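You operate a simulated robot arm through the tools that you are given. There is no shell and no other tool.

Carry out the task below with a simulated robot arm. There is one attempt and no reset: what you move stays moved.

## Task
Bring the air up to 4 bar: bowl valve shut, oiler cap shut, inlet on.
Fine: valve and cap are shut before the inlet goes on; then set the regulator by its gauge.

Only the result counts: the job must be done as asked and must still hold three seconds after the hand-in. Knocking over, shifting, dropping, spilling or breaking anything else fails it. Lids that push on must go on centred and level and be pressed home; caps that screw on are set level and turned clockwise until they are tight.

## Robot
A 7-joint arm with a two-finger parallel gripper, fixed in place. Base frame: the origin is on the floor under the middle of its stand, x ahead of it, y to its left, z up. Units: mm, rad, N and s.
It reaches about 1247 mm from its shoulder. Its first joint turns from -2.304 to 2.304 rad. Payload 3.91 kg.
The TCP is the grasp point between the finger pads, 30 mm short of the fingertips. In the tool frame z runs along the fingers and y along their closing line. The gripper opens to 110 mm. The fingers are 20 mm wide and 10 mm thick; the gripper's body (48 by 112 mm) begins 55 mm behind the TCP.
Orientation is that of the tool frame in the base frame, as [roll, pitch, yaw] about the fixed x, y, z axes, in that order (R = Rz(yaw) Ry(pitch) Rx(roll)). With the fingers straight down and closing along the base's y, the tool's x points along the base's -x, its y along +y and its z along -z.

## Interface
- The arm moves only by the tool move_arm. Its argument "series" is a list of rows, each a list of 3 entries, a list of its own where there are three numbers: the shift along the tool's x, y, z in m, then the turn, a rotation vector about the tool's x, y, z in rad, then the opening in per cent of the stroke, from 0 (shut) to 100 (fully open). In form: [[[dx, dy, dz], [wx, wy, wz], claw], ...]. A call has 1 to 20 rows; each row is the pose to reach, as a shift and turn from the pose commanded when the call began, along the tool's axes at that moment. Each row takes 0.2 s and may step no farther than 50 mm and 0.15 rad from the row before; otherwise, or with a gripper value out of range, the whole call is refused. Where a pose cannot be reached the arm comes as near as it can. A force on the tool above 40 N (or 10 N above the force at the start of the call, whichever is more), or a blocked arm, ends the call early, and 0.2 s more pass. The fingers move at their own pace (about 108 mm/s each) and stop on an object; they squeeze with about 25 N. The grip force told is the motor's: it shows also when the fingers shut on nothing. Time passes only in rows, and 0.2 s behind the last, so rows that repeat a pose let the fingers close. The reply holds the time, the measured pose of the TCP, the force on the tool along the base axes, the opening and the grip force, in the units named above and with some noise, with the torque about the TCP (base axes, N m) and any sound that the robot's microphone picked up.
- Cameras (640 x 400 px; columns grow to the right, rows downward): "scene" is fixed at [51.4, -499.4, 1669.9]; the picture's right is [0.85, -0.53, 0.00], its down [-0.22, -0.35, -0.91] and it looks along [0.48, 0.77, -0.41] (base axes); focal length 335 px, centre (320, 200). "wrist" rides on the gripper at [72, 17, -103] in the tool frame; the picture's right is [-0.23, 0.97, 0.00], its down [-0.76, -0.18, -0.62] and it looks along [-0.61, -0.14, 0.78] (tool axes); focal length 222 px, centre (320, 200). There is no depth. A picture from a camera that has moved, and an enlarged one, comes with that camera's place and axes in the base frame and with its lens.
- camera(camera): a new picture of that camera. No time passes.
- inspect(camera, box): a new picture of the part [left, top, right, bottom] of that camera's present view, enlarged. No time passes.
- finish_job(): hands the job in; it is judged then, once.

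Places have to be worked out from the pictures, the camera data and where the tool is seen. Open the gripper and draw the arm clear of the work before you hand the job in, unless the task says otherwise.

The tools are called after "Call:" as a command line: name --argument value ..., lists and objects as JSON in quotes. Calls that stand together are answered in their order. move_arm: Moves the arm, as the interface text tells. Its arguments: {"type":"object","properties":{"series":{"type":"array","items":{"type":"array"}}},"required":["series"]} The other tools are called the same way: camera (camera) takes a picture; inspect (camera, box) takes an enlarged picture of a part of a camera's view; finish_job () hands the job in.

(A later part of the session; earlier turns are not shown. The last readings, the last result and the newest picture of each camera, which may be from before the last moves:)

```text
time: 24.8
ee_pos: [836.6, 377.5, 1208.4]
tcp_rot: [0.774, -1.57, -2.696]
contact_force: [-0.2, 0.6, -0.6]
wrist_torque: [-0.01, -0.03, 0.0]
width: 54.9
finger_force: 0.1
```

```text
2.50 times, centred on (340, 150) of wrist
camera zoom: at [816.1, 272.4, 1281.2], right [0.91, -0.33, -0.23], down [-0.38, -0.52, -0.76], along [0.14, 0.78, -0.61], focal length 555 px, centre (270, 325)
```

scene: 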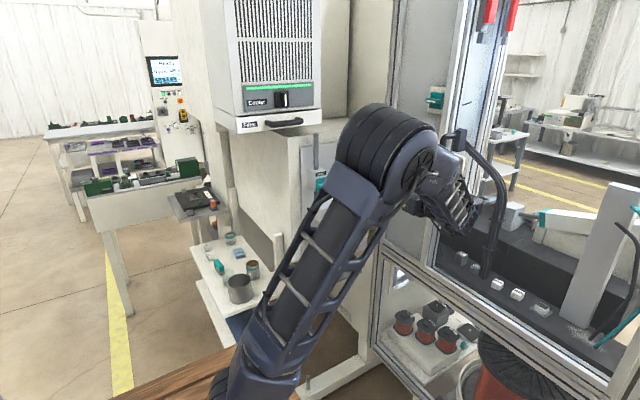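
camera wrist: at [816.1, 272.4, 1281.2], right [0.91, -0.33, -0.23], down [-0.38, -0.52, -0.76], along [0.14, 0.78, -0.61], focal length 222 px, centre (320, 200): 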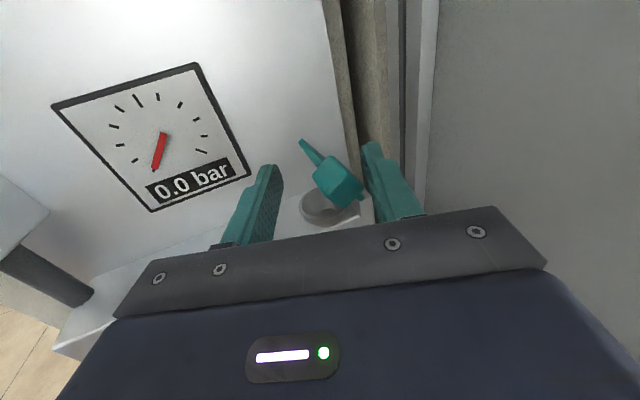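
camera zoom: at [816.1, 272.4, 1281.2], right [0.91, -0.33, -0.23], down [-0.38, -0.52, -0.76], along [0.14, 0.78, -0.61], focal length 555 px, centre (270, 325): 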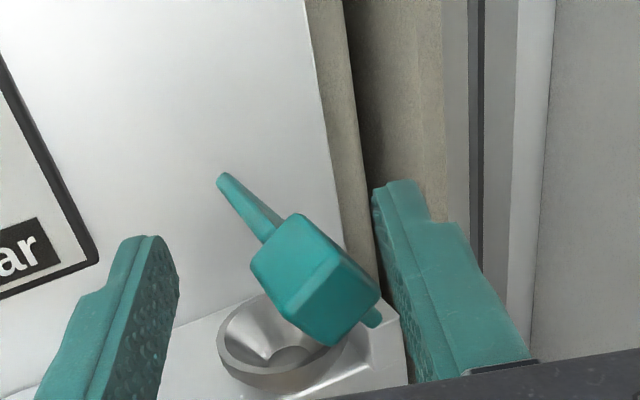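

The flap has swung past vertical, about 40° over, and holds by friction. I'll continue the arc over and down toward closed.

Call:
move_arm --series '[[[-0.002, -0.0103, -0.0038], [0, 0, 0], 50], [[-0.0075, -0.0207, -0.0075], [0, 0, 0], 50], [[-0.012, -0.026, -0.0093], [0, 0, 0], 50], [[-0.016, -0.03, -0.011], [0, 0, 0], 50], [[-0.02, -0.033, -0.012], [0, 0, 0], 50], [[-0.024, -0.0357, -0.013], [0, 0, 0], 50]]'

Call:
camera --camera "wrist"

Call:
inspect --camera "wrist" --box '[250, 70, 430, 230]'

```text
time: 26.2
ee_pos: [798.2, 376.1, 1187.6]
tcp_rot: [0.689, -1.564, -2.613]
contact_force: [11.5, 4.1, 25.9]
wrist_torque: [0.15, -1.02, 0.04]
width: 59.0
finger_force: 4.2
```

```text
taken
camera wrist: at [777.6, 272.2, 1259.4], right [0.92, -0.33, -0.22], down [-0.38, -0.52, -0.77], along [0.14, 0.79, -0.6], focal length 222 px, centre (320, 200)
```

wrist: 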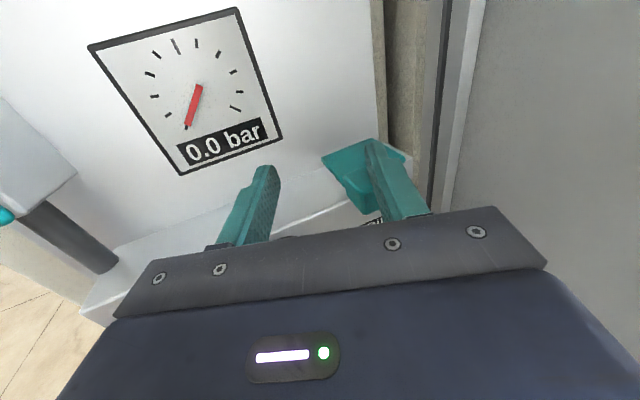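

```text
2.50 times, centred on (340, 150) of wrist
camera zoom: at [777.6, 272.2, 1259.4], right [0.92, -0.33, -0.22], down [-0.38, -0.52, -0.77], along [0.14, 0.79, -0.6], focal length 555 px, centre (270, 325)
```

zoom: 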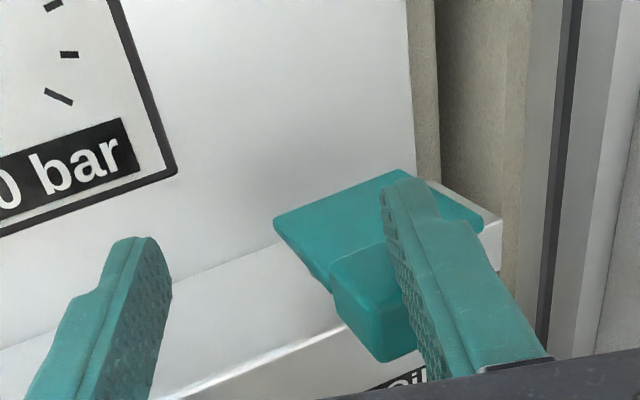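

The flap is nearly or fully down and the finger is bearing on it with about 26 N. I'll lift off a little and look at the flap's angle.

Call:
move_arm --series '[[[0.012, 0.006, 0.002], [0, 0, 0], 50], [[0.03, 0.006, 0.002], [0, 0, 0], 50], [[0.05, 0.0, -0.04], [0, 0, 0], 50], [[0.05, 0.0, -0.05], [0, 0, 0], 50]]'

Call:
camera --camera "wrist"

Call:
inspect --camera "wrist" --box '[290, 110, 430, 220]'

```text
time: 27.2
ee_pos: [779.1, 329.3, 1235.0]
tcp_rot: [1.49, -1.57, 2.871]
contact_force: [0.3, 0.2, 0.7]
wrist_torque: [-0.03, 0.0, 0.0]
width: 55.2
finger_force: 0.1
```

```text
taken
camera wrist: at [760.4, 225.7, 1306.6], right [0.91, -0.33, -0.23], down [-0.38, -0.52, -0.76], along [0.13, 0.78, -0.61], focal length 222 px, centre (320, 200)
```

wrist: 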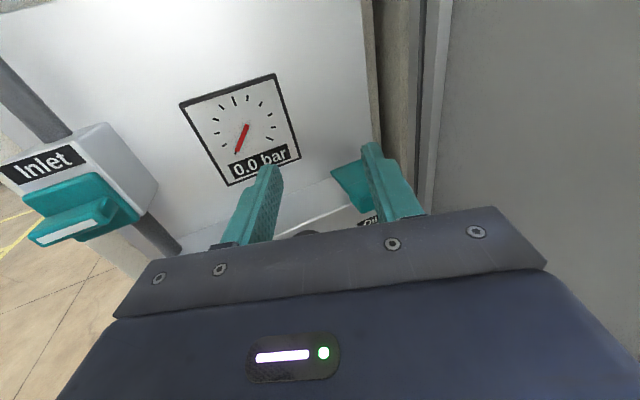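

```text
3.64 times, centred on (360, 165) of wrist
camera zoom: at [760.4, 225.7, 1306.6], right [0.91, -0.33, -0.23], down [-0.38, -0.52, -0.76], along [0.13, 0.78, -0.61], focal length 808 px, centre (174, 327)
```

zoom: 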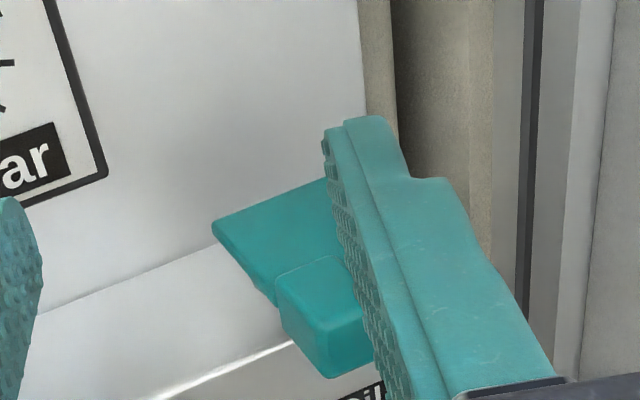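

The finger hides the flap, so I'll move the hand left and back to see it fully.

Call:
move_arm --series '[[[0.0, -0.03, -0.03], [0, 0, 0], 50], [[0.0, -0.055, -0.05], [0, 0, 0], 30], [[-0.01, -0.06, -0.06], [0, 0, 0], 10], [[-0.01, -0.06, -0.06], [0, 0, 0], 10]]'

Call:
camera --camera "wrist"

Call:
inspect --camera "wrist" --box '[340, 80, 480, 220]'

Call:
camera --camera "scene"

```text
time: 28.2
ee_pos: [702.1, 292.1, 1223.5]
tcp_rot: [0.921, -1.57, -2.843]
contact_force: [-0.2, -0.4, -0.2]
wrist_torque: [0.0, 0.0, -0.06]
width: 11.2
finger_force: 0.0
```

```text
taken
camera wrist: at [682.9, 188.1, 1295.3], right [0.92, -0.33, -0.23], down [-0.38, -0.52, -0.76], along [0.14, 0.78, -0.61], focal length 222 px, centre (320, 200)
```

wrist: 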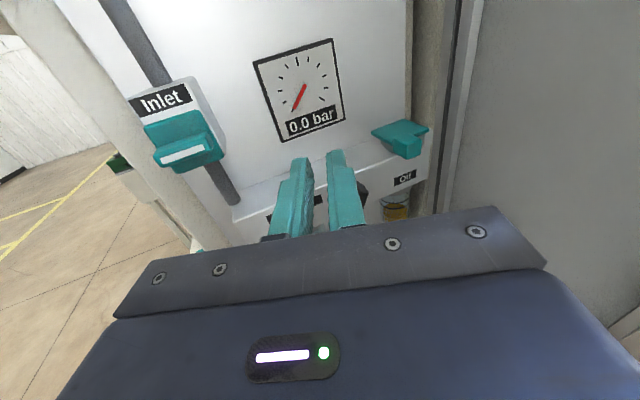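

```text
2.86 times, centred on (410, 150) of wrist
camera zoom: at [682.9, 188.1, 1295.3], right [0.92, -0.33, -0.23], down [-0.38, -0.52, -0.76], along [0.14, 0.78, -0.61], focal length 635 px, centre (63, 343)
```

zoom: 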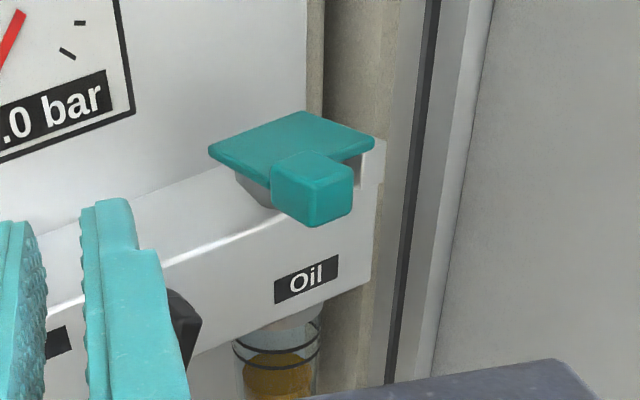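

```text
taken
```

scene: 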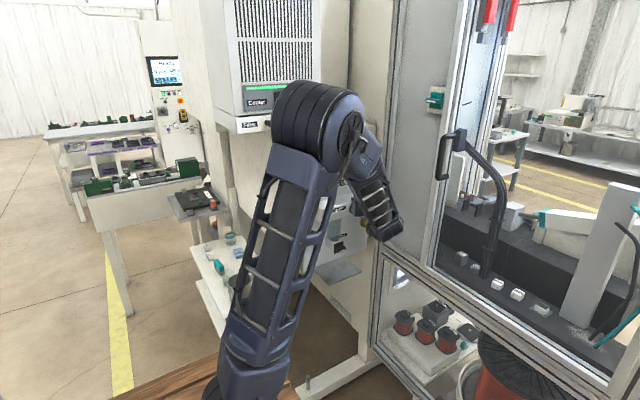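

The closed plate measures level (both back corners at z≈1164.4), lying on the cup rim, so the oiler cap is shut. Next is the inlet; I'll enlarge its handle.

Call:
inspect --camera "wrist" --box '[110, 60, 250, 200]'

Call:
inspect --camera "wrist" --box '[365, 105, 435, 175]'

```text
2.86 times, centred on (180, 130) of wrist
camera zoom: at [682.9, 188.1, 1295.3], right [0.92, -0.33, -0.23], down [-0.38, -0.52, -0.76], along [0.14, 0.78, -0.61], focal length 635 px, centre (720, 400)
```

zoom: 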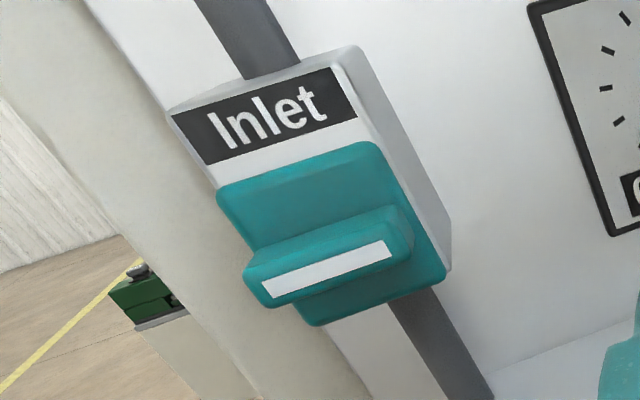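

```text
5.71 times, centred on (400, 140) of wrist
camera zoom: at [682.9, 188.1, 1295.3], right [0.92, -0.33, -0.23], down [-0.38, -0.52, -0.76], along [0.14, 0.78, -0.61], focal length 1269 px, centre (-137, 543)
```

zoom: 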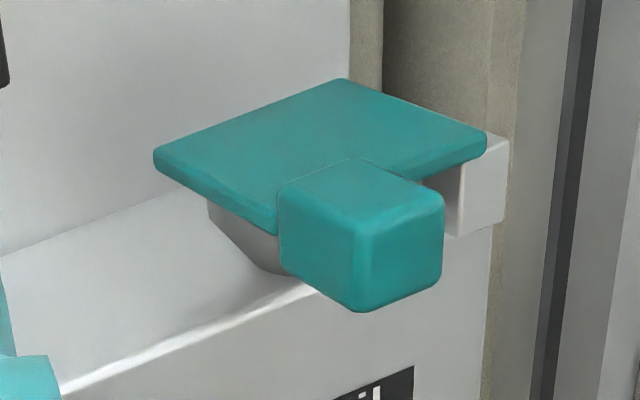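

The cap lies flat and level. From two views the inlet handle's stripe centre is near (617, 392, 1237). I'll bring the hand in front of it, remove the yaw, then roll +90° so the fingers close vertically on the horizontal bar.

Call:
move_arm --series '[[[0.0035, -0.0155, -0.02], [0.0875, 0, 0], 20], [[0.007, -0.031, -0.04], [0.175, 0, 0], 30], [[0.0105, -0.0465, -0.06], [0.2625, 0, 0], 40], [[0.014, -0.062, -0.078], [0.35, 0, 0], 50], [[0.014, -0.062, -0.078], [0.35, 0, 0], 50]]'

Call:
camera --camera "wrist"

Call:
inspect --camera "wrist" --box '[240, 20, 400, 180]'

```text
time: 29.4
ee_pos: [617.7, 242.0, 1236.4]
tcp_rot: [-1.49, -1.57, -0.078]
contact_force: [0.6, 0.0, -0.2]
wrist_torque: [0.0, 0.02, 0.0]
width: 55.0
finger_force: 0.1
```

```text
taken
camera wrist: at [634.0, 137.6, 1308.4], right [0.97, 0.0, -0.23], down [-0.18, -0.62, -0.76], along [-0.14, 0.78, -0.61], focal length 222 px, centre (320, 200)
```

wrist: 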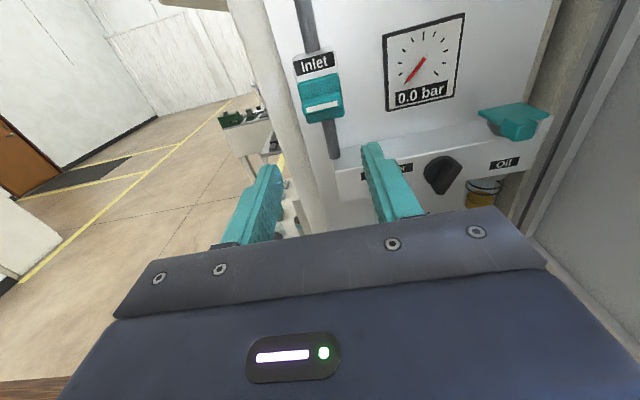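

```text
2.50 times, centred on (320, 100) of wrist
camera zoom: at [634.0, 137.6, 1308.4], right [0.97, 0.0, -0.23], down [-0.18, -0.62, -0.76], along [-0.14, 0.78, -0.61], focal length 555 px, centre (320, 450)
```

zoom: 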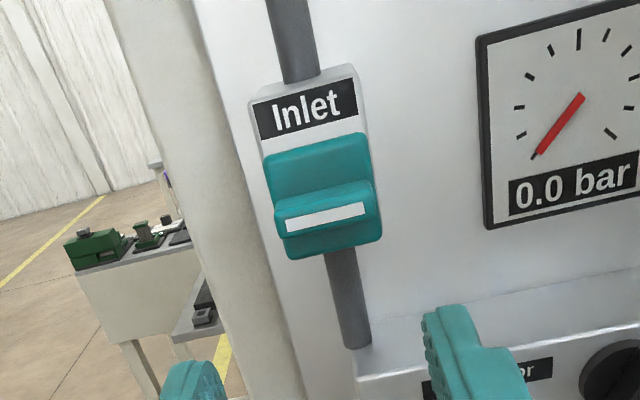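

The stripe is refined to about (621.5, 383, 1239), horizontal. I'll roll the hand +90° while advancing to y≈300.

Call:
move_arm --series '[[[0, 0.001, 0.005], [0, 0, 0.143], 50], [[0, 0.002, 0.01], [0, 0, 0.286], 50], [[0, 0.003, 0.015], [0, 0, 0.428], 50], [[0.001, 0.004, 0.02], [0, 0, 0.571], 50], [[0.001, 0.004, 0.025], [0, 0, 0.714], 50], [[0.002, 0.004, 0.03], [0, 0, 0.857], 50], [[0.002, 0.004, 0.035], [0, 0, 1.0], 50], [[0.002, 0.004, 0.04], [0, 0, 1.142], 50], [[0.002, 0.004, 0.045], [0, 0, 1.285], 50], [[0.002, 0.004, 0.05], [0, 0, 1.428], 50], [[0.002, 0.004, 0.055], [0, 0, 1.571], 50], [[0.002, 0.004, 0.055], [0, 0, 1.571], 50]]'

Call:
camera --camera "wrist"

Call:
inspect --camera "wrist" --box '[240, 40, 400, 200]'

```text
time: 32.0
ee_pos: [622.9, 297.6, 1240.3]
tcp_rot: [-1.569, 0.002, 0.0]
contact_force: [0.1, -0.4, 0.0]
wrist_torque: [-0.03, 0.01, 0.0]
width: 54.8
finger_force: 0.1
```

```text
taken
camera wrist: at [695.2, 192.5, 1223.4], right [-0.23, 0.0, -0.97], down [-0.76, -0.62, 0.18], along [-0.61, 0.78, 0.14], focal length 222 px, centre (320, 200)
```

wrist: 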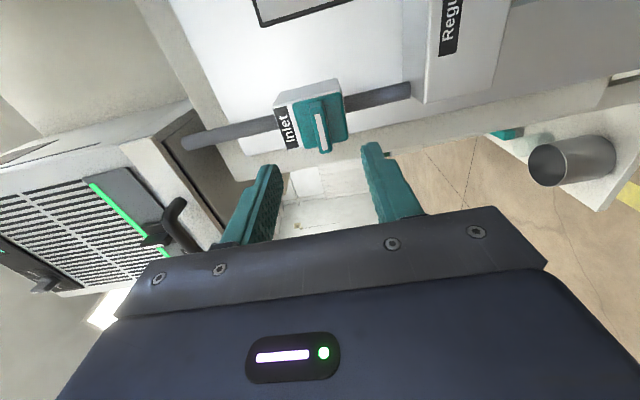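

```text
2.50 times, centred on (320, 120) of wrist
camera zoom: at [695.2, 192.5, 1223.4], right [-0.23, 0.0, -0.97], down [-0.76, -0.62, 0.18], along [-0.61, 0.78, 0.14], focal length 555 px, centre (320, 400)
```

zoom: 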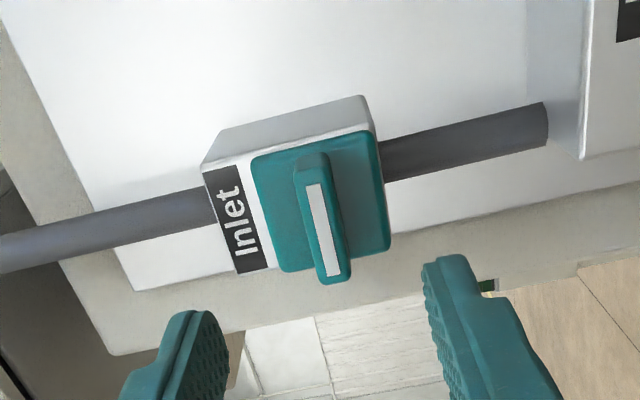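

The bar's front is at about (621.5, 381, 1239), which agrees across views. I'll advance to a fingertip depth of y≈397 with the fingers above and below the bar.

Call:
move_arm --series '[[[-0.001, 0.0005, 0.03], [0, 0, 0], 50], [[-0.0015, 0.001, 0.055], [0, 0, 0], 50], [[-0.0015, 0.001, 0.07], [0, 0, 0], 50], [[-0.0015, 0.001, 0.07], [0, 0, 0], 50]]'

Call:
inspect --camera "wrist" --box '[240, 80, 400, 240]'

```text
time: 33.0
ee_pos: [623.2, 366.3, 1239.7]
tcp_rot: [-1.572, 0.0, 0.0]
contact_force: [0.2, -0.4, -0.2]
wrist_torque: [0.0, -0.01, -0.01]
width: 55.0
finger_force: 0.1
```

```text
2.50 times, centred on (320, 160) of wrist
camera zoom: at [695.2, 261.8, 1222.8], right [-0.23, 0.0, -0.97], down [-0.76, -0.62, 0.18], along [-0.61, 0.78, 0.14], focal length 555 px, centre (320, 300)
```

zoom: 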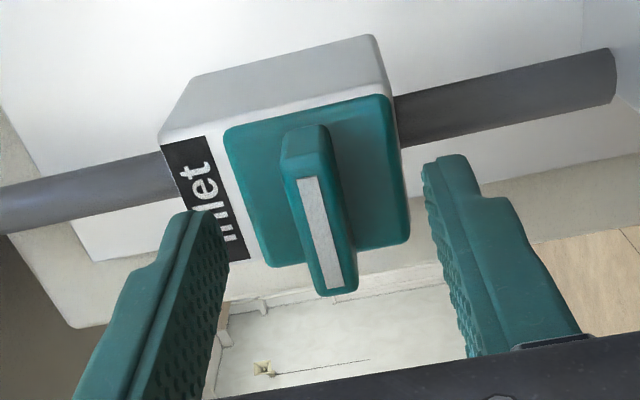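

The bar is centred between the fingers (x≈623, z≈1239). I'll close on it.

Call:
move_arm --series '[[[0, 0, 0.002], [0, 0, 0], 30], [[0, 0, 0.002], [0, 0, 0], 0], [[0, 0, 0.002], [0, 0, 0], 0], [[0, 0, 0.002], [0, 0, 0], 0]]'

Call:
camera --camera "wrist"

```text
time: 34.0
ee_pos: [621.7, 368.9, 1240.6]
tcp_rot: [-1.57, 0.001, 0.001]
contact_force: [0.0, 0.6, 2.0]
wrist_torque: [0.08, 0.01, 0.15]
width: 12.5
finger_force: 45.5
```

```text
taken
camera wrist: at [695.2, 264.1, 1222.8], right [-0.23, 0.0, -0.97], down [-0.76, -0.62, 0.18], along [-0.61, 0.78, 0.14], focal length 222 px, centre (320, 200)
```

wrist: 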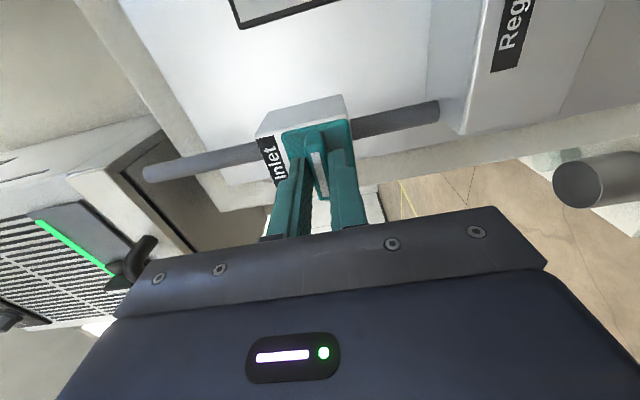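

Gripped cleanly (12.5 mm). I'll try a small counter-clockwise turn (opening) and read the torque.

Call:
move_arm --series '[[[0, 0, 0], [0, 0, -0.06], 0], [[0, 0, 0], [0, 0, -0.12], 0], [[0, 0, 0], [0, 0, -0.2], 0]]'

Call:
inspect --camera "wrist" --box '[240, 80, 400, 240]'

```text
time: 34.8
ee_pos: [621.6, 368.2, 1240.5]
tcp_rot: [-1.571, -0.201, -0.001]
contact_force: [2.1, 1.7, 3.6]
wrist_torque: [0.12, 1.45, -0.04]
width: 16.5
finger_force: 44.8
```

```text
2.50 times, centred on (320, 160) of wrist
camera zoom: at [696.1, 264.0, 1237.6], right [-0.03, 0.0, -1.0], down [-0.78, -0.62, 0.02], along [-0.62, 0.78, 0.02], focal length 555 px, centre (320, 300)
```

zoom: 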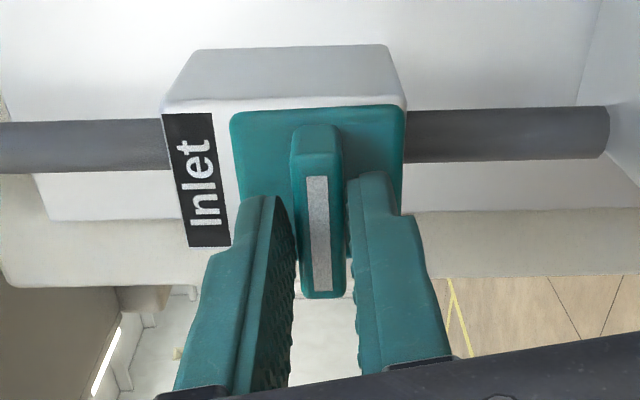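

The bar stayed put and the fingers slipped (+1.45 N·m), so counter-clockwise is the stop and it must open clockwise. I'll turn back, release, back out, and re-grip with the opposite roll so that the clockwise quarter-turn ends upright within known reach.

Call:
move_arm --series '[[[0, 0, 0], [0, 0, 0.1], 0], [[0, 0, 0], [0, 0, 0.2], 0], [[0, 0, 0], [0, 0, 0.2], 25], [[0, 0, 0], [0, 0, 0.2], 40], [[0, 0, -0.03], [0, 0, 0.2], 40], [[0, 0, -0.07], [0, 0, 0.2], 40]]'

Call:
inspect --camera "wrist" --box '[240, 40, 400, 200]'

```text
time: 36.2
ee_pos: [621.9, 297.9, 1238.1]
tcp_rot: [-1.571, 0.001, 0.0]
contact_force: [-0.3, 0.9, -0.2]
wrist_torque: [-0.01, 0.03, 0.02]
width: 43.9
finger_force: 0.1
```

```text
2.50 times, centred on (320, 120) of wrist
camera zoom: at [694.5, 193.3, 1220.6], right [-0.23, 0.0, -0.97], down [-0.76, -0.62, 0.18], along [-0.61, 0.78, 0.14], focal length 555 px, centre (320, 400)
```

zoom: 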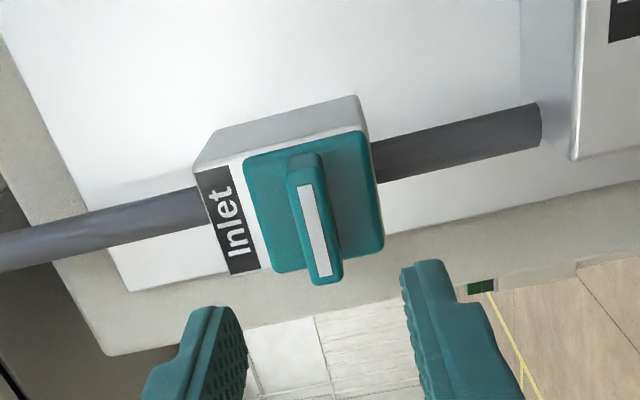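

The handle is still horizontal and undisturbed. I'll roll the hand back through upright to -90° in two stages.

Call:
move_arm --series '[[[0, 0, -0.005], [0, 0, -0.145], 45], [[0, 0, -0.01], [0, 0, -0.29], 50], [[0, 0, -0.015], [0, 0, -0.435], 50], [[0, 0, -0.02], [0, 0, -0.58], 50], [[0, 0, -0.02], [0, 0, -0.725], 50], [[0, 0, -0.02], [0, 0, -0.87], 50], [[0, 0, -0.02], [0, 0, -1.015], 50], [[0, 0, -0.02], [0, 0, -1.16], 50], [[0, 0, -0.02], [0, 0, -1.305], 50], [[0, 0, -0.02], [0, 0, -1.45], 50], [[0, 0, -0.02], [0, 0, -1.571], 50]]'

Call:
move_arm --series '[[[0, 0, 0], [0, 0, -0.145], 50], [[0, 0, 0], [0, 0, -0.29], 50], [[0, 0, 0], [0, 0, -0.435], 50], [[0, 0, 0], [0, 0, -0.58], 50], [[0, 0, 0], [0, 0, -0.725], 50], [[0, 0, 0], [0, 0, -0.87], 50], [[0, 0, 0], [0, 0, -1.015], 50], [[0, 0, 0], [0, 0, -1.16], 50], [[0, 0, 0], [0, 0, -1.305], 50], [[0, 0, 0], [0, 0, -1.45], 50], [[0, 0, 0], [0, 0, -1.571], 50], [[0, 0, 0], [0, 0, -1.571], 50]]'

Call:
camera --camera "wrist"

Call:
inspect --camera "wrist" --box '[240, 40, 400, 200]'

```text
time: 38.6
ee_pos: [621.5, 277.6, 1240.1]
tcp_rot: [1.538, -1.567, -3.11]
contact_force: [0.1, 0.5, -0.5]
wrist_torque: [-0.02, 0.01, -0.01]
width: 54.8
finger_force: 0.1
```

```text
time: 41.2
ee_pos: [621.9, 277.4, 1239.0]
tcp_rot: [1.571, 0.003, 3.141]
contact_force: [-0.3, -0.5, 0.6]
wrist_torque: [0.02, 0.0, 0.03]
width: 54.9
finger_force: 0.0
```

```text
taken
camera wrist: at [549.0, 173.8, 1256.0], right [0.22, 0.0, 0.97], down [0.76, -0.62, -0.18], along [0.61, 0.78, -0.14], focal length 222 px, centre (320, 200)
```

wrist: 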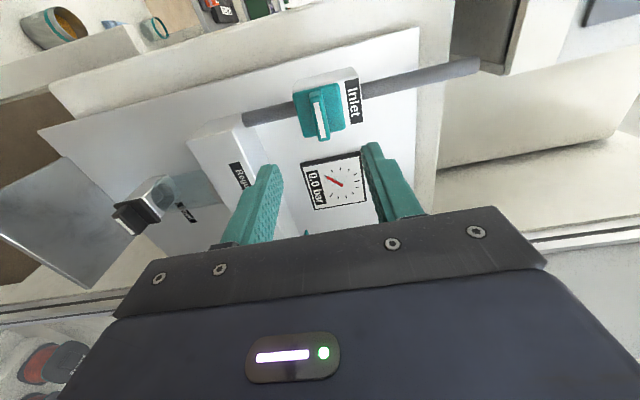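

```text
2.50 times, centred on (320, 120) of wrist
camera zoom: at [549.0, 173.8, 1256.0], right [0.22, 0.0, 0.97], down [0.76, -0.62, -0.18], along [0.61, 0.78, -0.14], focal length 555 px, centre (320, 400)
```

zoom: 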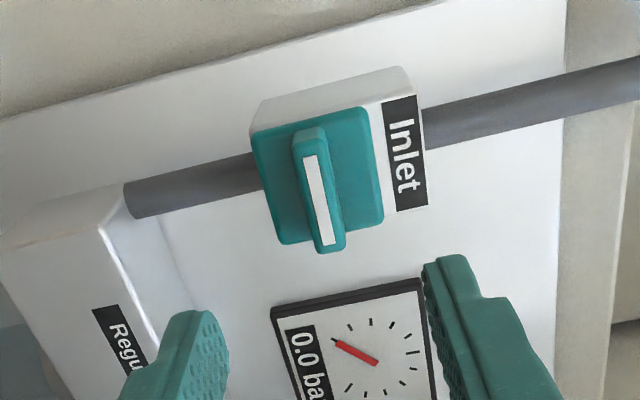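

The roll of -90° is reached, and the bar is still at about (620, 381, 1240). I'll advance and close on it.

Call:
move_arm --series '[[[0, 0.0005, 0.035], [0, 0, 0], 50], [[0, 0.0005, 0.065], [0, 0, 0], 50], [[0, 0.0005, 0.082], [0, 0, 0], 50], [[0, 0.0005, 0.091], [0, 0, 0], 50], [[0, 0.0005, 0.091], [0, 0, 0], 25], [[0, 0.0005, 0.091], [0, 0, 0], 0], [[0, 0.0005, 0.091], [0, 0, 0], 0], [[0, 0.0005, 0.091], [0, 0, 0], 0]]'

Call:
camera --camera "wrist"

```text
time: 43.0
ee_pos: [621.0, 371.2, 1240.6]
tcp_rot: [1.57, 0.002, -3.14]
contact_force: [2.7, 3.3, 4.6]
wrist_torque: [0.05, 0.06, -0.54]
width: 12.7
finger_force: 44.8
```

```text
taken
camera wrist: at [548.6, 265.6, 1256.5], right [0.23, 0.0, 0.97], down [0.76, -0.62, -0.18], along [0.61, 0.78, -0.14], focal length 222 px, centre (320, 200)
```

wrist: 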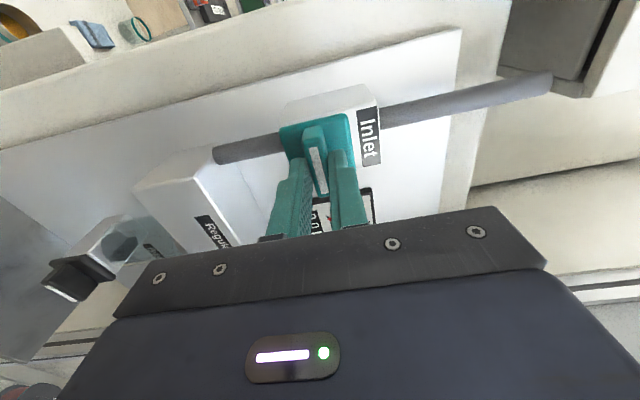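

Gripped again (12.7 mm, light load). I'll turn clockwise a little and check that the handle follows.

Call:
move_arm --series '[[[0, 0, 0], [0, 0, 0.07], 0], [[0, 0, 0], [0, 0, 0.15], 0], [[0, 0, 0], [0, 0, 0.25], 0]]'

Call:
inspect --camera "wrist" --box '[240, 80, 400, 240]'

```text
time: 43.8
ee_pos: [621.0, 370.6, 1239.9]
tcp_rot: [1.57, -0.251, -3.14]
contact_force: [0.9, 11.8, 2.0]
wrist_torque: [-0.13, -0.02, -0.85]
width: 13.1
finger_force: 44.9
```

```text
2.50 times, centred on (320, 160) of wrist
camera zoom: at [555.2, 265.6, 1273.7], right [0.46, 0.0, 0.89], down [0.69, -0.62, -0.36], along [0.55, 0.78, -0.29], focal length 555 px, centre (320, 300)
```

zoom: 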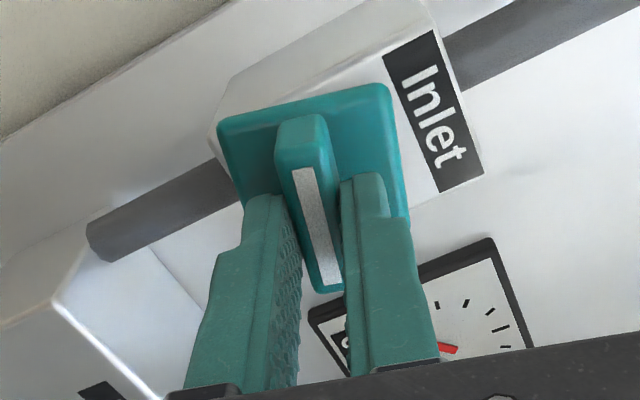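

The handle follows clockwise with almost no resistance. I'll continue another 0.5 rad.

Call:
move_arm --series '[[[0, 0, 0.0005], [0, 0, 0.1], 0], [[0, 0, 0.0005], [0, 0, 0.2], 0], [[0, 0, 0.0005], [0, 0, 0.3], 0], [[0, 0, 0.0005], [0, 0, 0.4], 0], [[0, 0, 0.0005], [0, 0, 0.5], 0]]'

```text
time: 45.0
ee_pos: [621.6, 370.3, 1239.4]
tcp_rot: [1.573, -0.75, 3.142]
contact_force: [-12.6, -2.2, -10.3]
wrist_torque: [0.12, -0.05, 0.55]
width: 13.1
finger_force: 44.8
```

Half-way, with moderate side load. I'll ease 0.7 mm along the closing line and continue.

Call:
move_arm --series '[[[0, -0.0007, 0], [0, 0, 0.1], 0], [[0, -0.0007, 0], [0, 0, 0.2], 0], [[0, -0.0007, 0], [0, 0, 0.3], 0], [[0, -0.0007, 0], [0, 0, 0.4], 0], [[0, -0.0007, 0], [0, 0, 0.5], 0]]'

Call:
camera --camera "wrist"

```text
time: 46.2
ee_pos: [620.3, 370.2, 1239.3]
tcp_rot: [1.574, -1.25, 3.141]
contact_force: [-16.3, -2.2, -15.0]
wrist_torque: [0.37, 0.0, 0.55]
width: 12.8
finger_force: 45.0
```

```text
taken
camera wrist: at [613.7, 265.6, 1312.7], right [1.0, 0.0, 0.09], down [0.07, -0.62, -0.78], along [0.06, 0.78, -0.62], focal length 222 px, centre (320, 200)
```

wrist: 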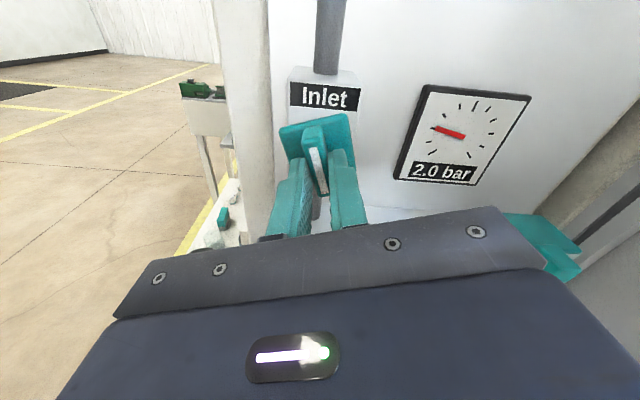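

The gauge already reads 2.0 bar. I'll ease the side load and finish the last ~18° to the stop.

Call:
move_arm --series '[[[-0.0004, -0.001, 0], [0, 0, 0.1], 0], [[-0.0004, -0.001, 0], [0, 0, 0.2], 0], [[-0.0004, -0.001, 0], [0, 0, 0.28], 0], [[-0.0004, -0.001, 0], [0, 0, 0.33], 0], [[-0.0004, -0.001, 0], [0, 0, 0.36], 0]]'

Call:
camera --camera "wrist"

```text
time: 47.4
ee_pos: [620.2, 370.8, 1239.0]
tcp_rot: [-1.546, -1.532, -0.024]
contact_force: [-1.3, 0.3, -0.8]
wrist_torque: [-0.63, -1.22, 0.09]
width: 13.0
finger_force: 44.6
```

```text
taken
camera wrist: at [639.3, 265.5, 1310.2], right [0.96, 0.0, -0.26], down [-0.21, -0.62, -0.75], along [-0.16, 0.78, -0.6], focal length 222 px, centre (320, 200)
```

wrist: 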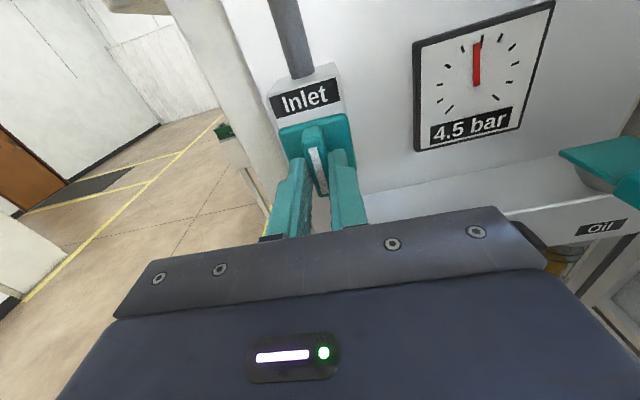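

The inlet is at its clockwise stop (-1.2 N·m) with the bar in line with the pipe, so it is on. The gauge reads 4.5 bar and may still be moving. I'll relax, release and back out.

Call:
move_arm --series '[[[0, 0, 0], [0, 0, -0.04], 0], [[0, 0, 0], [0, 0, -0.04], 15], [[0, 0, 0], [0, 0, -0.04], 30], [[0, 0, 0], [0, 0, -0.04], 30], [[0, 0, -0.03], [0, 0, -0.04], 30], [[0, 0, -0.07], [0, 0, -0.04], 30], [[0, 0, -0.11], [0, 0, -0.04], 30], [[0, 0, -0.15], [0, 0, -0.04], 30]]'

Call:
camera --camera "wrist"

Call:
inspect --camera "wrist" --box '[250, 10, 500, 230]'

```text
time: 49.2
ee_pos: [620.8, 219.6, 1237.7]
tcp_rot: [1.635, -1.569, 3.078]
contact_force: [0.2, 1.0, 0.6]
wrist_torque: [0.01, 0.02, 0.01]
width: 32.8
finger_force: 0.0
```

```text
taken
camera wrist: at [636.9, 115.0, 1309.8], right [0.97, 0.0, -0.23], down [-0.18, -0.62, -0.76], along [-0.14, 0.78, -0.61], focal length 222 px, centre (320, 200)
```

wrist: 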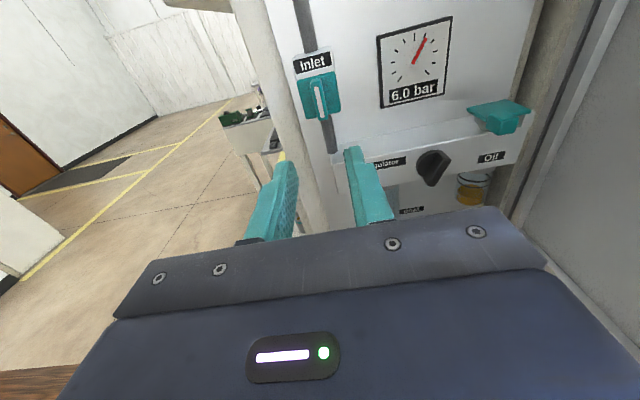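

```text
1.82 times, centred on (375, 120) of wrist
camera zoom: at [636.9, 115.0, 1309.8], right [0.97, 0.0, -0.23], down [-0.18, -0.62, -0.76], along [-0.14, 0.78, -0.61], focal length 404 px, centre (220, 346)
```

zoom: 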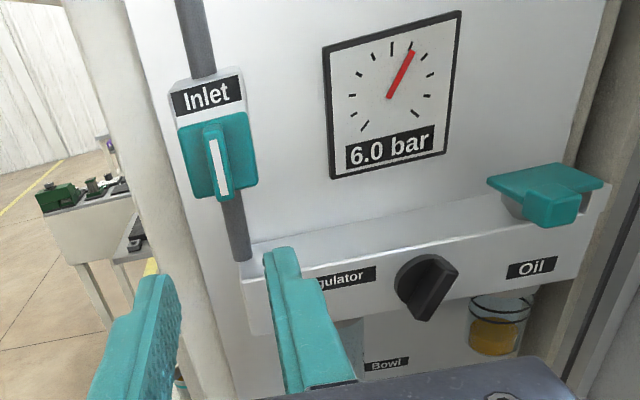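

The inlet is on and in line with the pipe. The cap is still flat, and the gauge now shows 6.0 bar, so the regulator must come down. I'll move in front of the regulator knob and let the gauge settle.

Call:
move_arm --series '[[[-0.024, 0.027, 0.006], [0, 0, 0], 50], [[-0.048, 0.054, 0.012], [0, 0, 0], 50], [[-0.072, 0.081, 0.018], [0, 0, 0], 50], [[-0.095, 0.107, 0.024], [0, 0, 0], 50], [[-0.118, 0.134, 0.03], [0, 0, 0], 50], [[-0.118, 0.134, 0.03], [0, 0, 0], 50]]'

Call:
camera --camera "wrist"

Call:
inspect --camera "wrist" --box '[250, 50, 390, 180]'

Call:
camera --camera "scene"

```text
time: 50.6
ee_pos: [754.0, 249.7, 1120.3]
tcp_rot: [1.596, -1.568, 3.117]
contact_force: [-0.5, 0.6, -0.4]
wrist_torque: [-0.01, 0.0, -0.03]
width: 54.9
finger_force: 0.1
```

```text
taken
camera wrist: at [769.7, 145.7, 1192.6], right [0.97, 0.0, -0.23], down [-0.18, -0.62, -0.76], along [-0.14, 0.78, -0.61], focal length 222 px, centre (320, 200)
```

wrist: 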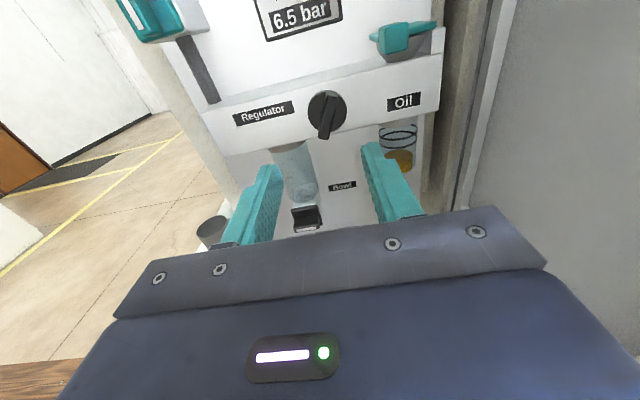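

```text
3.08 times, centred on (320, 115) of wrist
camera zoom: at [769.7, 145.7, 1192.6], right [0.97, 0.0, -0.23], down [-0.18, -0.62, -0.76], along [-0.14, 0.78, -0.61], focal length 684 px, centre (320, 462)
```

zoom: 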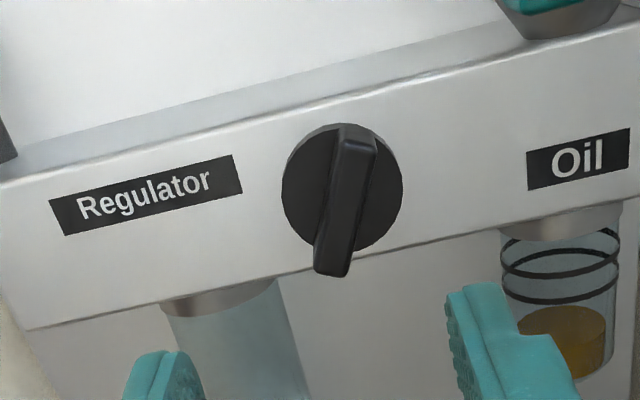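

```text
taken
```

scene: 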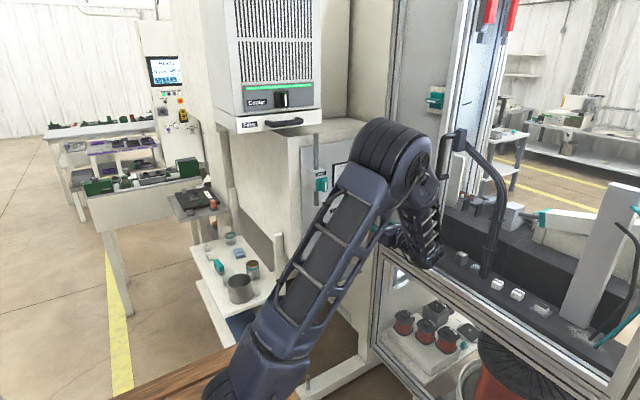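

The gauge shows 6.5 bar. The regulator wing's front is near (760, 390, 1112), tilted about 25° clockwise from vertical. I'll roll the hand +25° to match and advance to y≈300, centred on it.

Call:
move_arm --series '[[[-0.003, 0.003, 0.018], [0, 0, 0.145], 50], [[-0.006, 0.005, 0.035], [0, 0, 0.29], 50], [[-0.0085, 0.0075, 0.052], [0, 0, 0.43], 50], [[-0.0085, 0.0075, 0.052], [0, 0, 0.43], 50]]'

Call:
camera --camera "wrist"

Call:
inspect --camera "wrist" --box '[250, 50, 390, 180]'

```text
time: 51.6
ee_pos: [762.2, 303.0, 1112.5]
tcp_rot: [-1.571, -1.142, 0.0]
contact_force: [0.2, -0.1, -0.2]
wrist_torque: [0.01, 0.0, 0.0]
width: 55.0
finger_force: 0.1
```

```text
taken
camera wrist: at [807.3, 198.3, 1170.6], right [0.79, 0.0, -0.61], down [-0.48, -0.62, -0.62], along [-0.38, 0.78, -0.49], focal length 222 px, centre (320, 200)
```

wrist: 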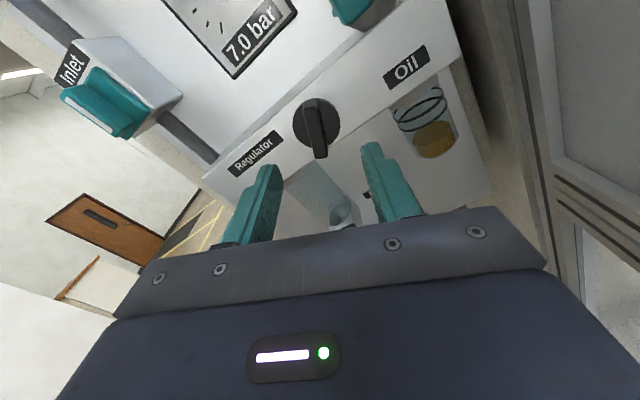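

```text
3.08 times, centred on (320, 115) of wrist
camera zoom: at [807.3, 198.3, 1170.6], right [0.79, 0.0, -0.61], down [-0.48, -0.62, -0.62], along [-0.38, 0.78, -0.49], focal length 684 px, centre (320, 462)
```

zoom: 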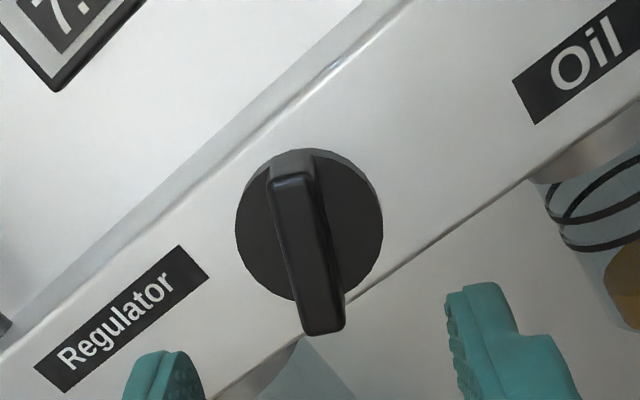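

The hand is aligned with the wing, whose axis is at about x=760.7, z=1115.5 (front y≈383, disc y≈404). I'll advance to fingertip y≈399 and close on it.

Call:
move_arm --series '[[[0.001, -0.001, 0.03], [0, 0, 0], 50], [[0.0023, -0.0023, 0.055], [0, 0, 0], 50], [[0.0023, -0.0023, 0.067], [0, 0, 0], 50], [[0.0023, -0.0023, 0.067], [0, 0, 0], 50]]'

Call:
camera --camera "wrist"

Call:
inspect --camera "wrist" --box '[240, 80, 400, 230]'

```text
time: 52.6
ee_pos: [762.7, 367.6, 1115.6]
tcp_rot: [-1.568, -1.141, -0.002]
contact_force: [0.4, -0.3, -0.5]
wrist_torque: [0.01, 0.01, 0.01]
width: 55.0
finger_force: 0.1
```

```text
taken
camera wrist: at [806.5, 264.1, 1173.9], right [0.79, 0.0, -0.61], down [-0.48, -0.62, -0.62], along [-0.38, 0.78, -0.49], focal length 222 px, centre (320, 200)
```

wrist: 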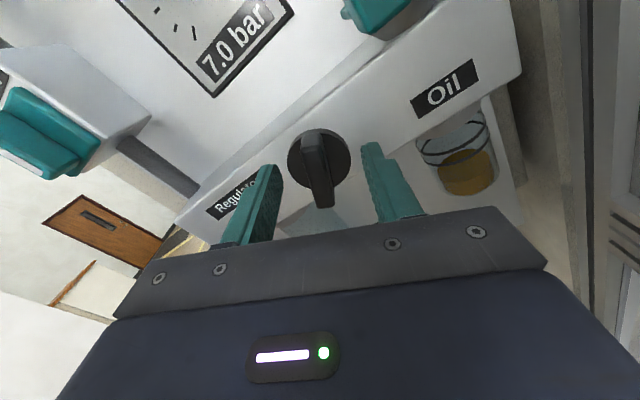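

```text
2.67 times, centred on (320, 155) of wrist
camera zoom: at [806.5, 264.1, 1173.9], right [0.79, 0.0, -0.61], down [-0.48, -0.62, -0.62], along [-0.38, 0.78, -0.49], focal length 592 px, centre (320, 320)
```

zoom: 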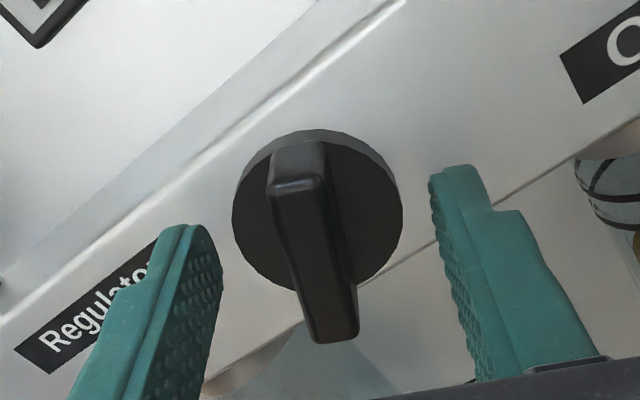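

The wing is centred between the fingers and the gauge text is visible, steady at 7.0 bar. I'll close on the wing.

Call:
move_arm --series '[[[0, -0.001, 0.002], [0, 0, 0], 25], [[0, -0.001, 0.002], [0, 0, 0], 0], [[0, -0.001, 0.002], [0, 0, 0], 0], [[0, -0.001, 0.002], [0, 0, 0], 0]]'

Call:
camera --camera "wrist"

```text
time: 53.6
ee_pos: [760.1, 368.1, 1114.7]
tcp_rot: [-1.568, -1.144, -0.001]
contact_force: [-8.0, -33.4, 3.0]
wrist_torque: [-0.33, 0.02, 0.58]
width: 13.0
finger_force: 44.5
```

```text
taken
camera wrist: at [805.4, 264.5, 1173.9], right [0.79, 0.0, -0.61], down [-0.48, -0.62, -0.62], along [-0.38, 0.78, -0.49], focal length 222 px, centre (320, 200)
```

wrist: 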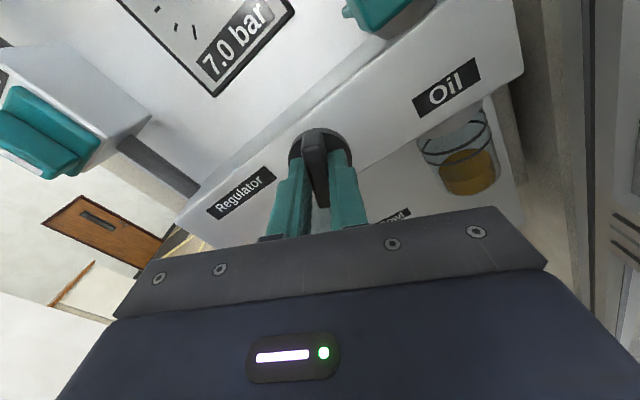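

Gripped, but the fingertips bear on the disc (-33 N in y). I'll back off 2 mm and turn counter-clockwise 0.25 rad to see how the gauge responds.

Call:
move_arm --series '[[[0, -0.0005, -0.002], [0, 0, 0], 0], [[0, -0.0005, -0.002], [0, 0, -0.08], 0], [[0, -0.0005, -0.002], [0, 0, -0.16], 0], [[0, -0.0005, -0.002], [0, 0, -0.25], 0], [[0, -0.0005, -0.002], [0, 0, -0.25], 0]]'

Call:
camera --camera "wrist"

```text
time: 54.8
ee_pos: [759.9, 369.7, 1115.1]
tcp_rot: [-1.572, -1.394, 0.002]
contact_force: [9.8, 5.6, -6.8]
wrist_torque: [-0.63, 0.0, -0.23]
width: 12.9
finger_force: 45.3
```

```text
taken
camera wrist: at [789.5, 264.6, 1183.5], right [0.92, 0.0, -0.4], down [-0.31, -0.62, -0.72], along [-0.25, 0.78, -0.57], focal length 222 px, centre (320, 200)
```

wrist: 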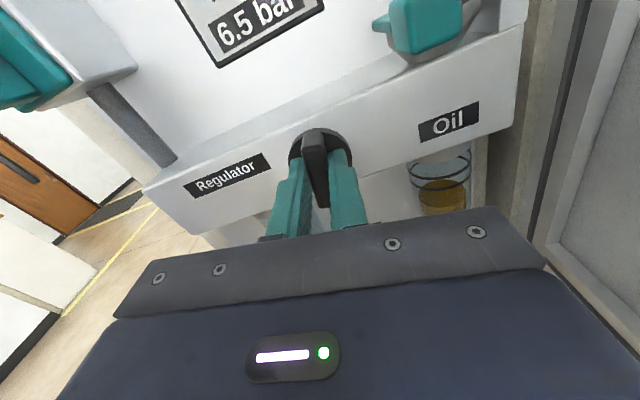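

Counter-clockwise lowers the pressure (6.5 bar). I'll hold for 1.6 s to see where the gauge settles at this angle.

Call:
move_arm --series '[[[0, 0, 0], [0, 0, 0], 0], [[0, 0, 0], [0, 0, 0], 0], [[0, 0, 0], [0, 0, 0], 0], [[0, 0, 0], [0, 0, 0], 0], [[0, 0, 0], [0, 0, 0], 0], [[0, 0, 0], [0, 0, 0], 0], [[0, 0, 0], [0, 0, 0], 0], [[0, 0, 0], [0, 0, 0], 0]]'

Call:
camera --camera "wrist"

```text
time: 56.6
ee_pos: [760.4, 369.0, 1115.8]
tcp_rot: [-1.571, -1.389, 0.0]
contact_force: [9.6, 13.5, -6.4]
wrist_torque: [0.02, -0.03, -0.19]
width: 12.7
finger_force: 45.5
```

```text
taken
camera wrist: at [789.5, 264.5, 1183.4], right [0.92, 0.0, -0.4], down [-0.31, -0.62, -0.72], along [-0.25, 0.78, -0.57], focal length 222 px, centre (320, 200)
```

wrist: 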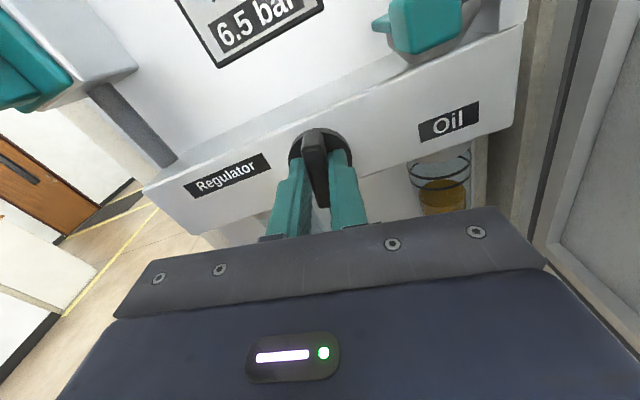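

It holds at 6.5 bar: about 0.5 bar for 0.25 rad. I'll go on counter-clockwise another 0.9 rad in small steps, easing the side load.

Call:
move_arm --series '[[[-0.0003, 0.0006, 0.0007], [0, 0, -0.1], 0], [[-0.0003, 0.0006, 0.0007], [0, 0, -0.2], 0], [[-0.0003, 0.0006, 0.0007], [0, 0, -0.3], 0], [[-0.0003, 0.0006, 0.0007], [0, 0, -0.4], 0], [[-0.0003, 0.0006, 0.0007], [0, 0, -0.5], 0], [[-0.0003, 0.0006, 0.0007], [0, 0, -0.5], 0], [[-0.0003, 0.0006, 0.0007], [0, 0, -0.5], 0], [[-0.0003, 0.0006, 0.0007], [0, 0, -0.5], 0]]'

Call:
camera --camera "wrist"

Call:
camera --camera "scene"

```text
time: 58.4
ee_pos: [759.9, 368.7, 1115.0]
tcp_rot: [1.572, -1.25, 3.139]
contact_force: [-12.2, -16.3, -16.9]
wrist_torque: [0.53, 0.0, 0.39]
width: 12.8
finger_force: 45.1
```

```text
taken
camera wrist: at [753.0, 264.5, 1189.2], right [1.0, 0.0, 0.09], down [0.07, -0.62, -0.78], along [0.06, 0.78, -0.62], focal length 222 px, centre (320, 200)
```

wrist: 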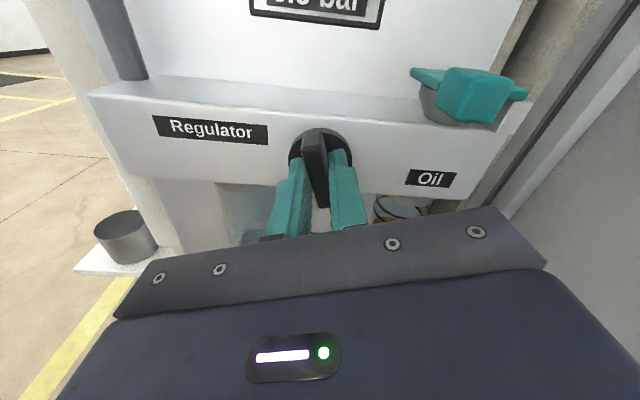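

```text
taken
```

scene: 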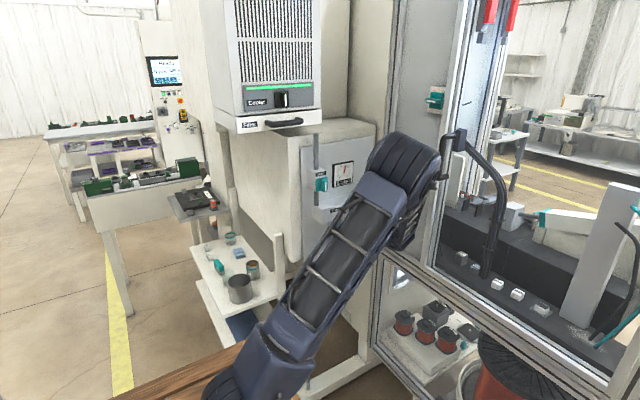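

The scene camera can see the gauge now, so I'll enlarge it.

Call:
inspect --camera "scene" --box '[325, 155, 365, 195]'

Call:
inspect --camera "wrist" --box '[240, 0, 400, 40]'

```text
10.00 times, centred on (345, 175) of scene
camera zoom: at [51.4, -499.4, 1669.9], right [0.85, -0.53, 0.0], down [-0.22, -0.35, -0.91], along [0.48, 0.77, -0.41], focal length 3346 px, centre (70, 450)
```

zoom: 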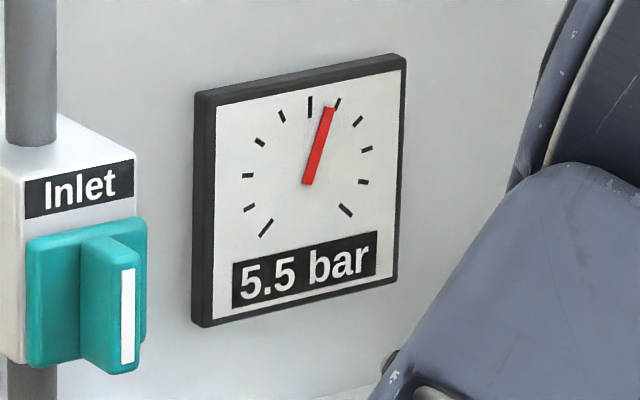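

```text
4.00 times, centred on (320, 20) of wrist
camera zoom: at [753.0, 264.5, 1189.2], right [1.0, 0.0, 0.09], down [0.07, -0.62, -0.78], along [0.06, 0.78, -0.62], focal length 888 px, centre (320, 920)
```

zoom: 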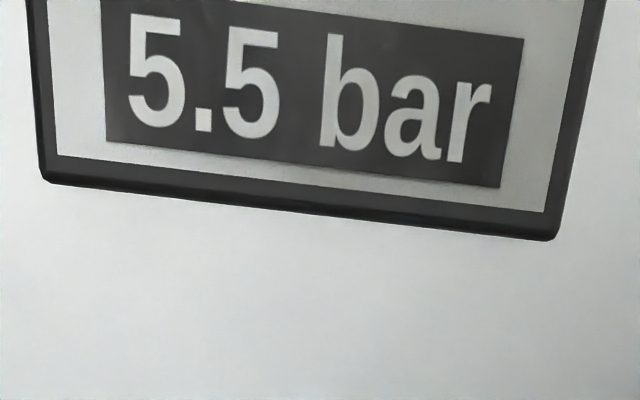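

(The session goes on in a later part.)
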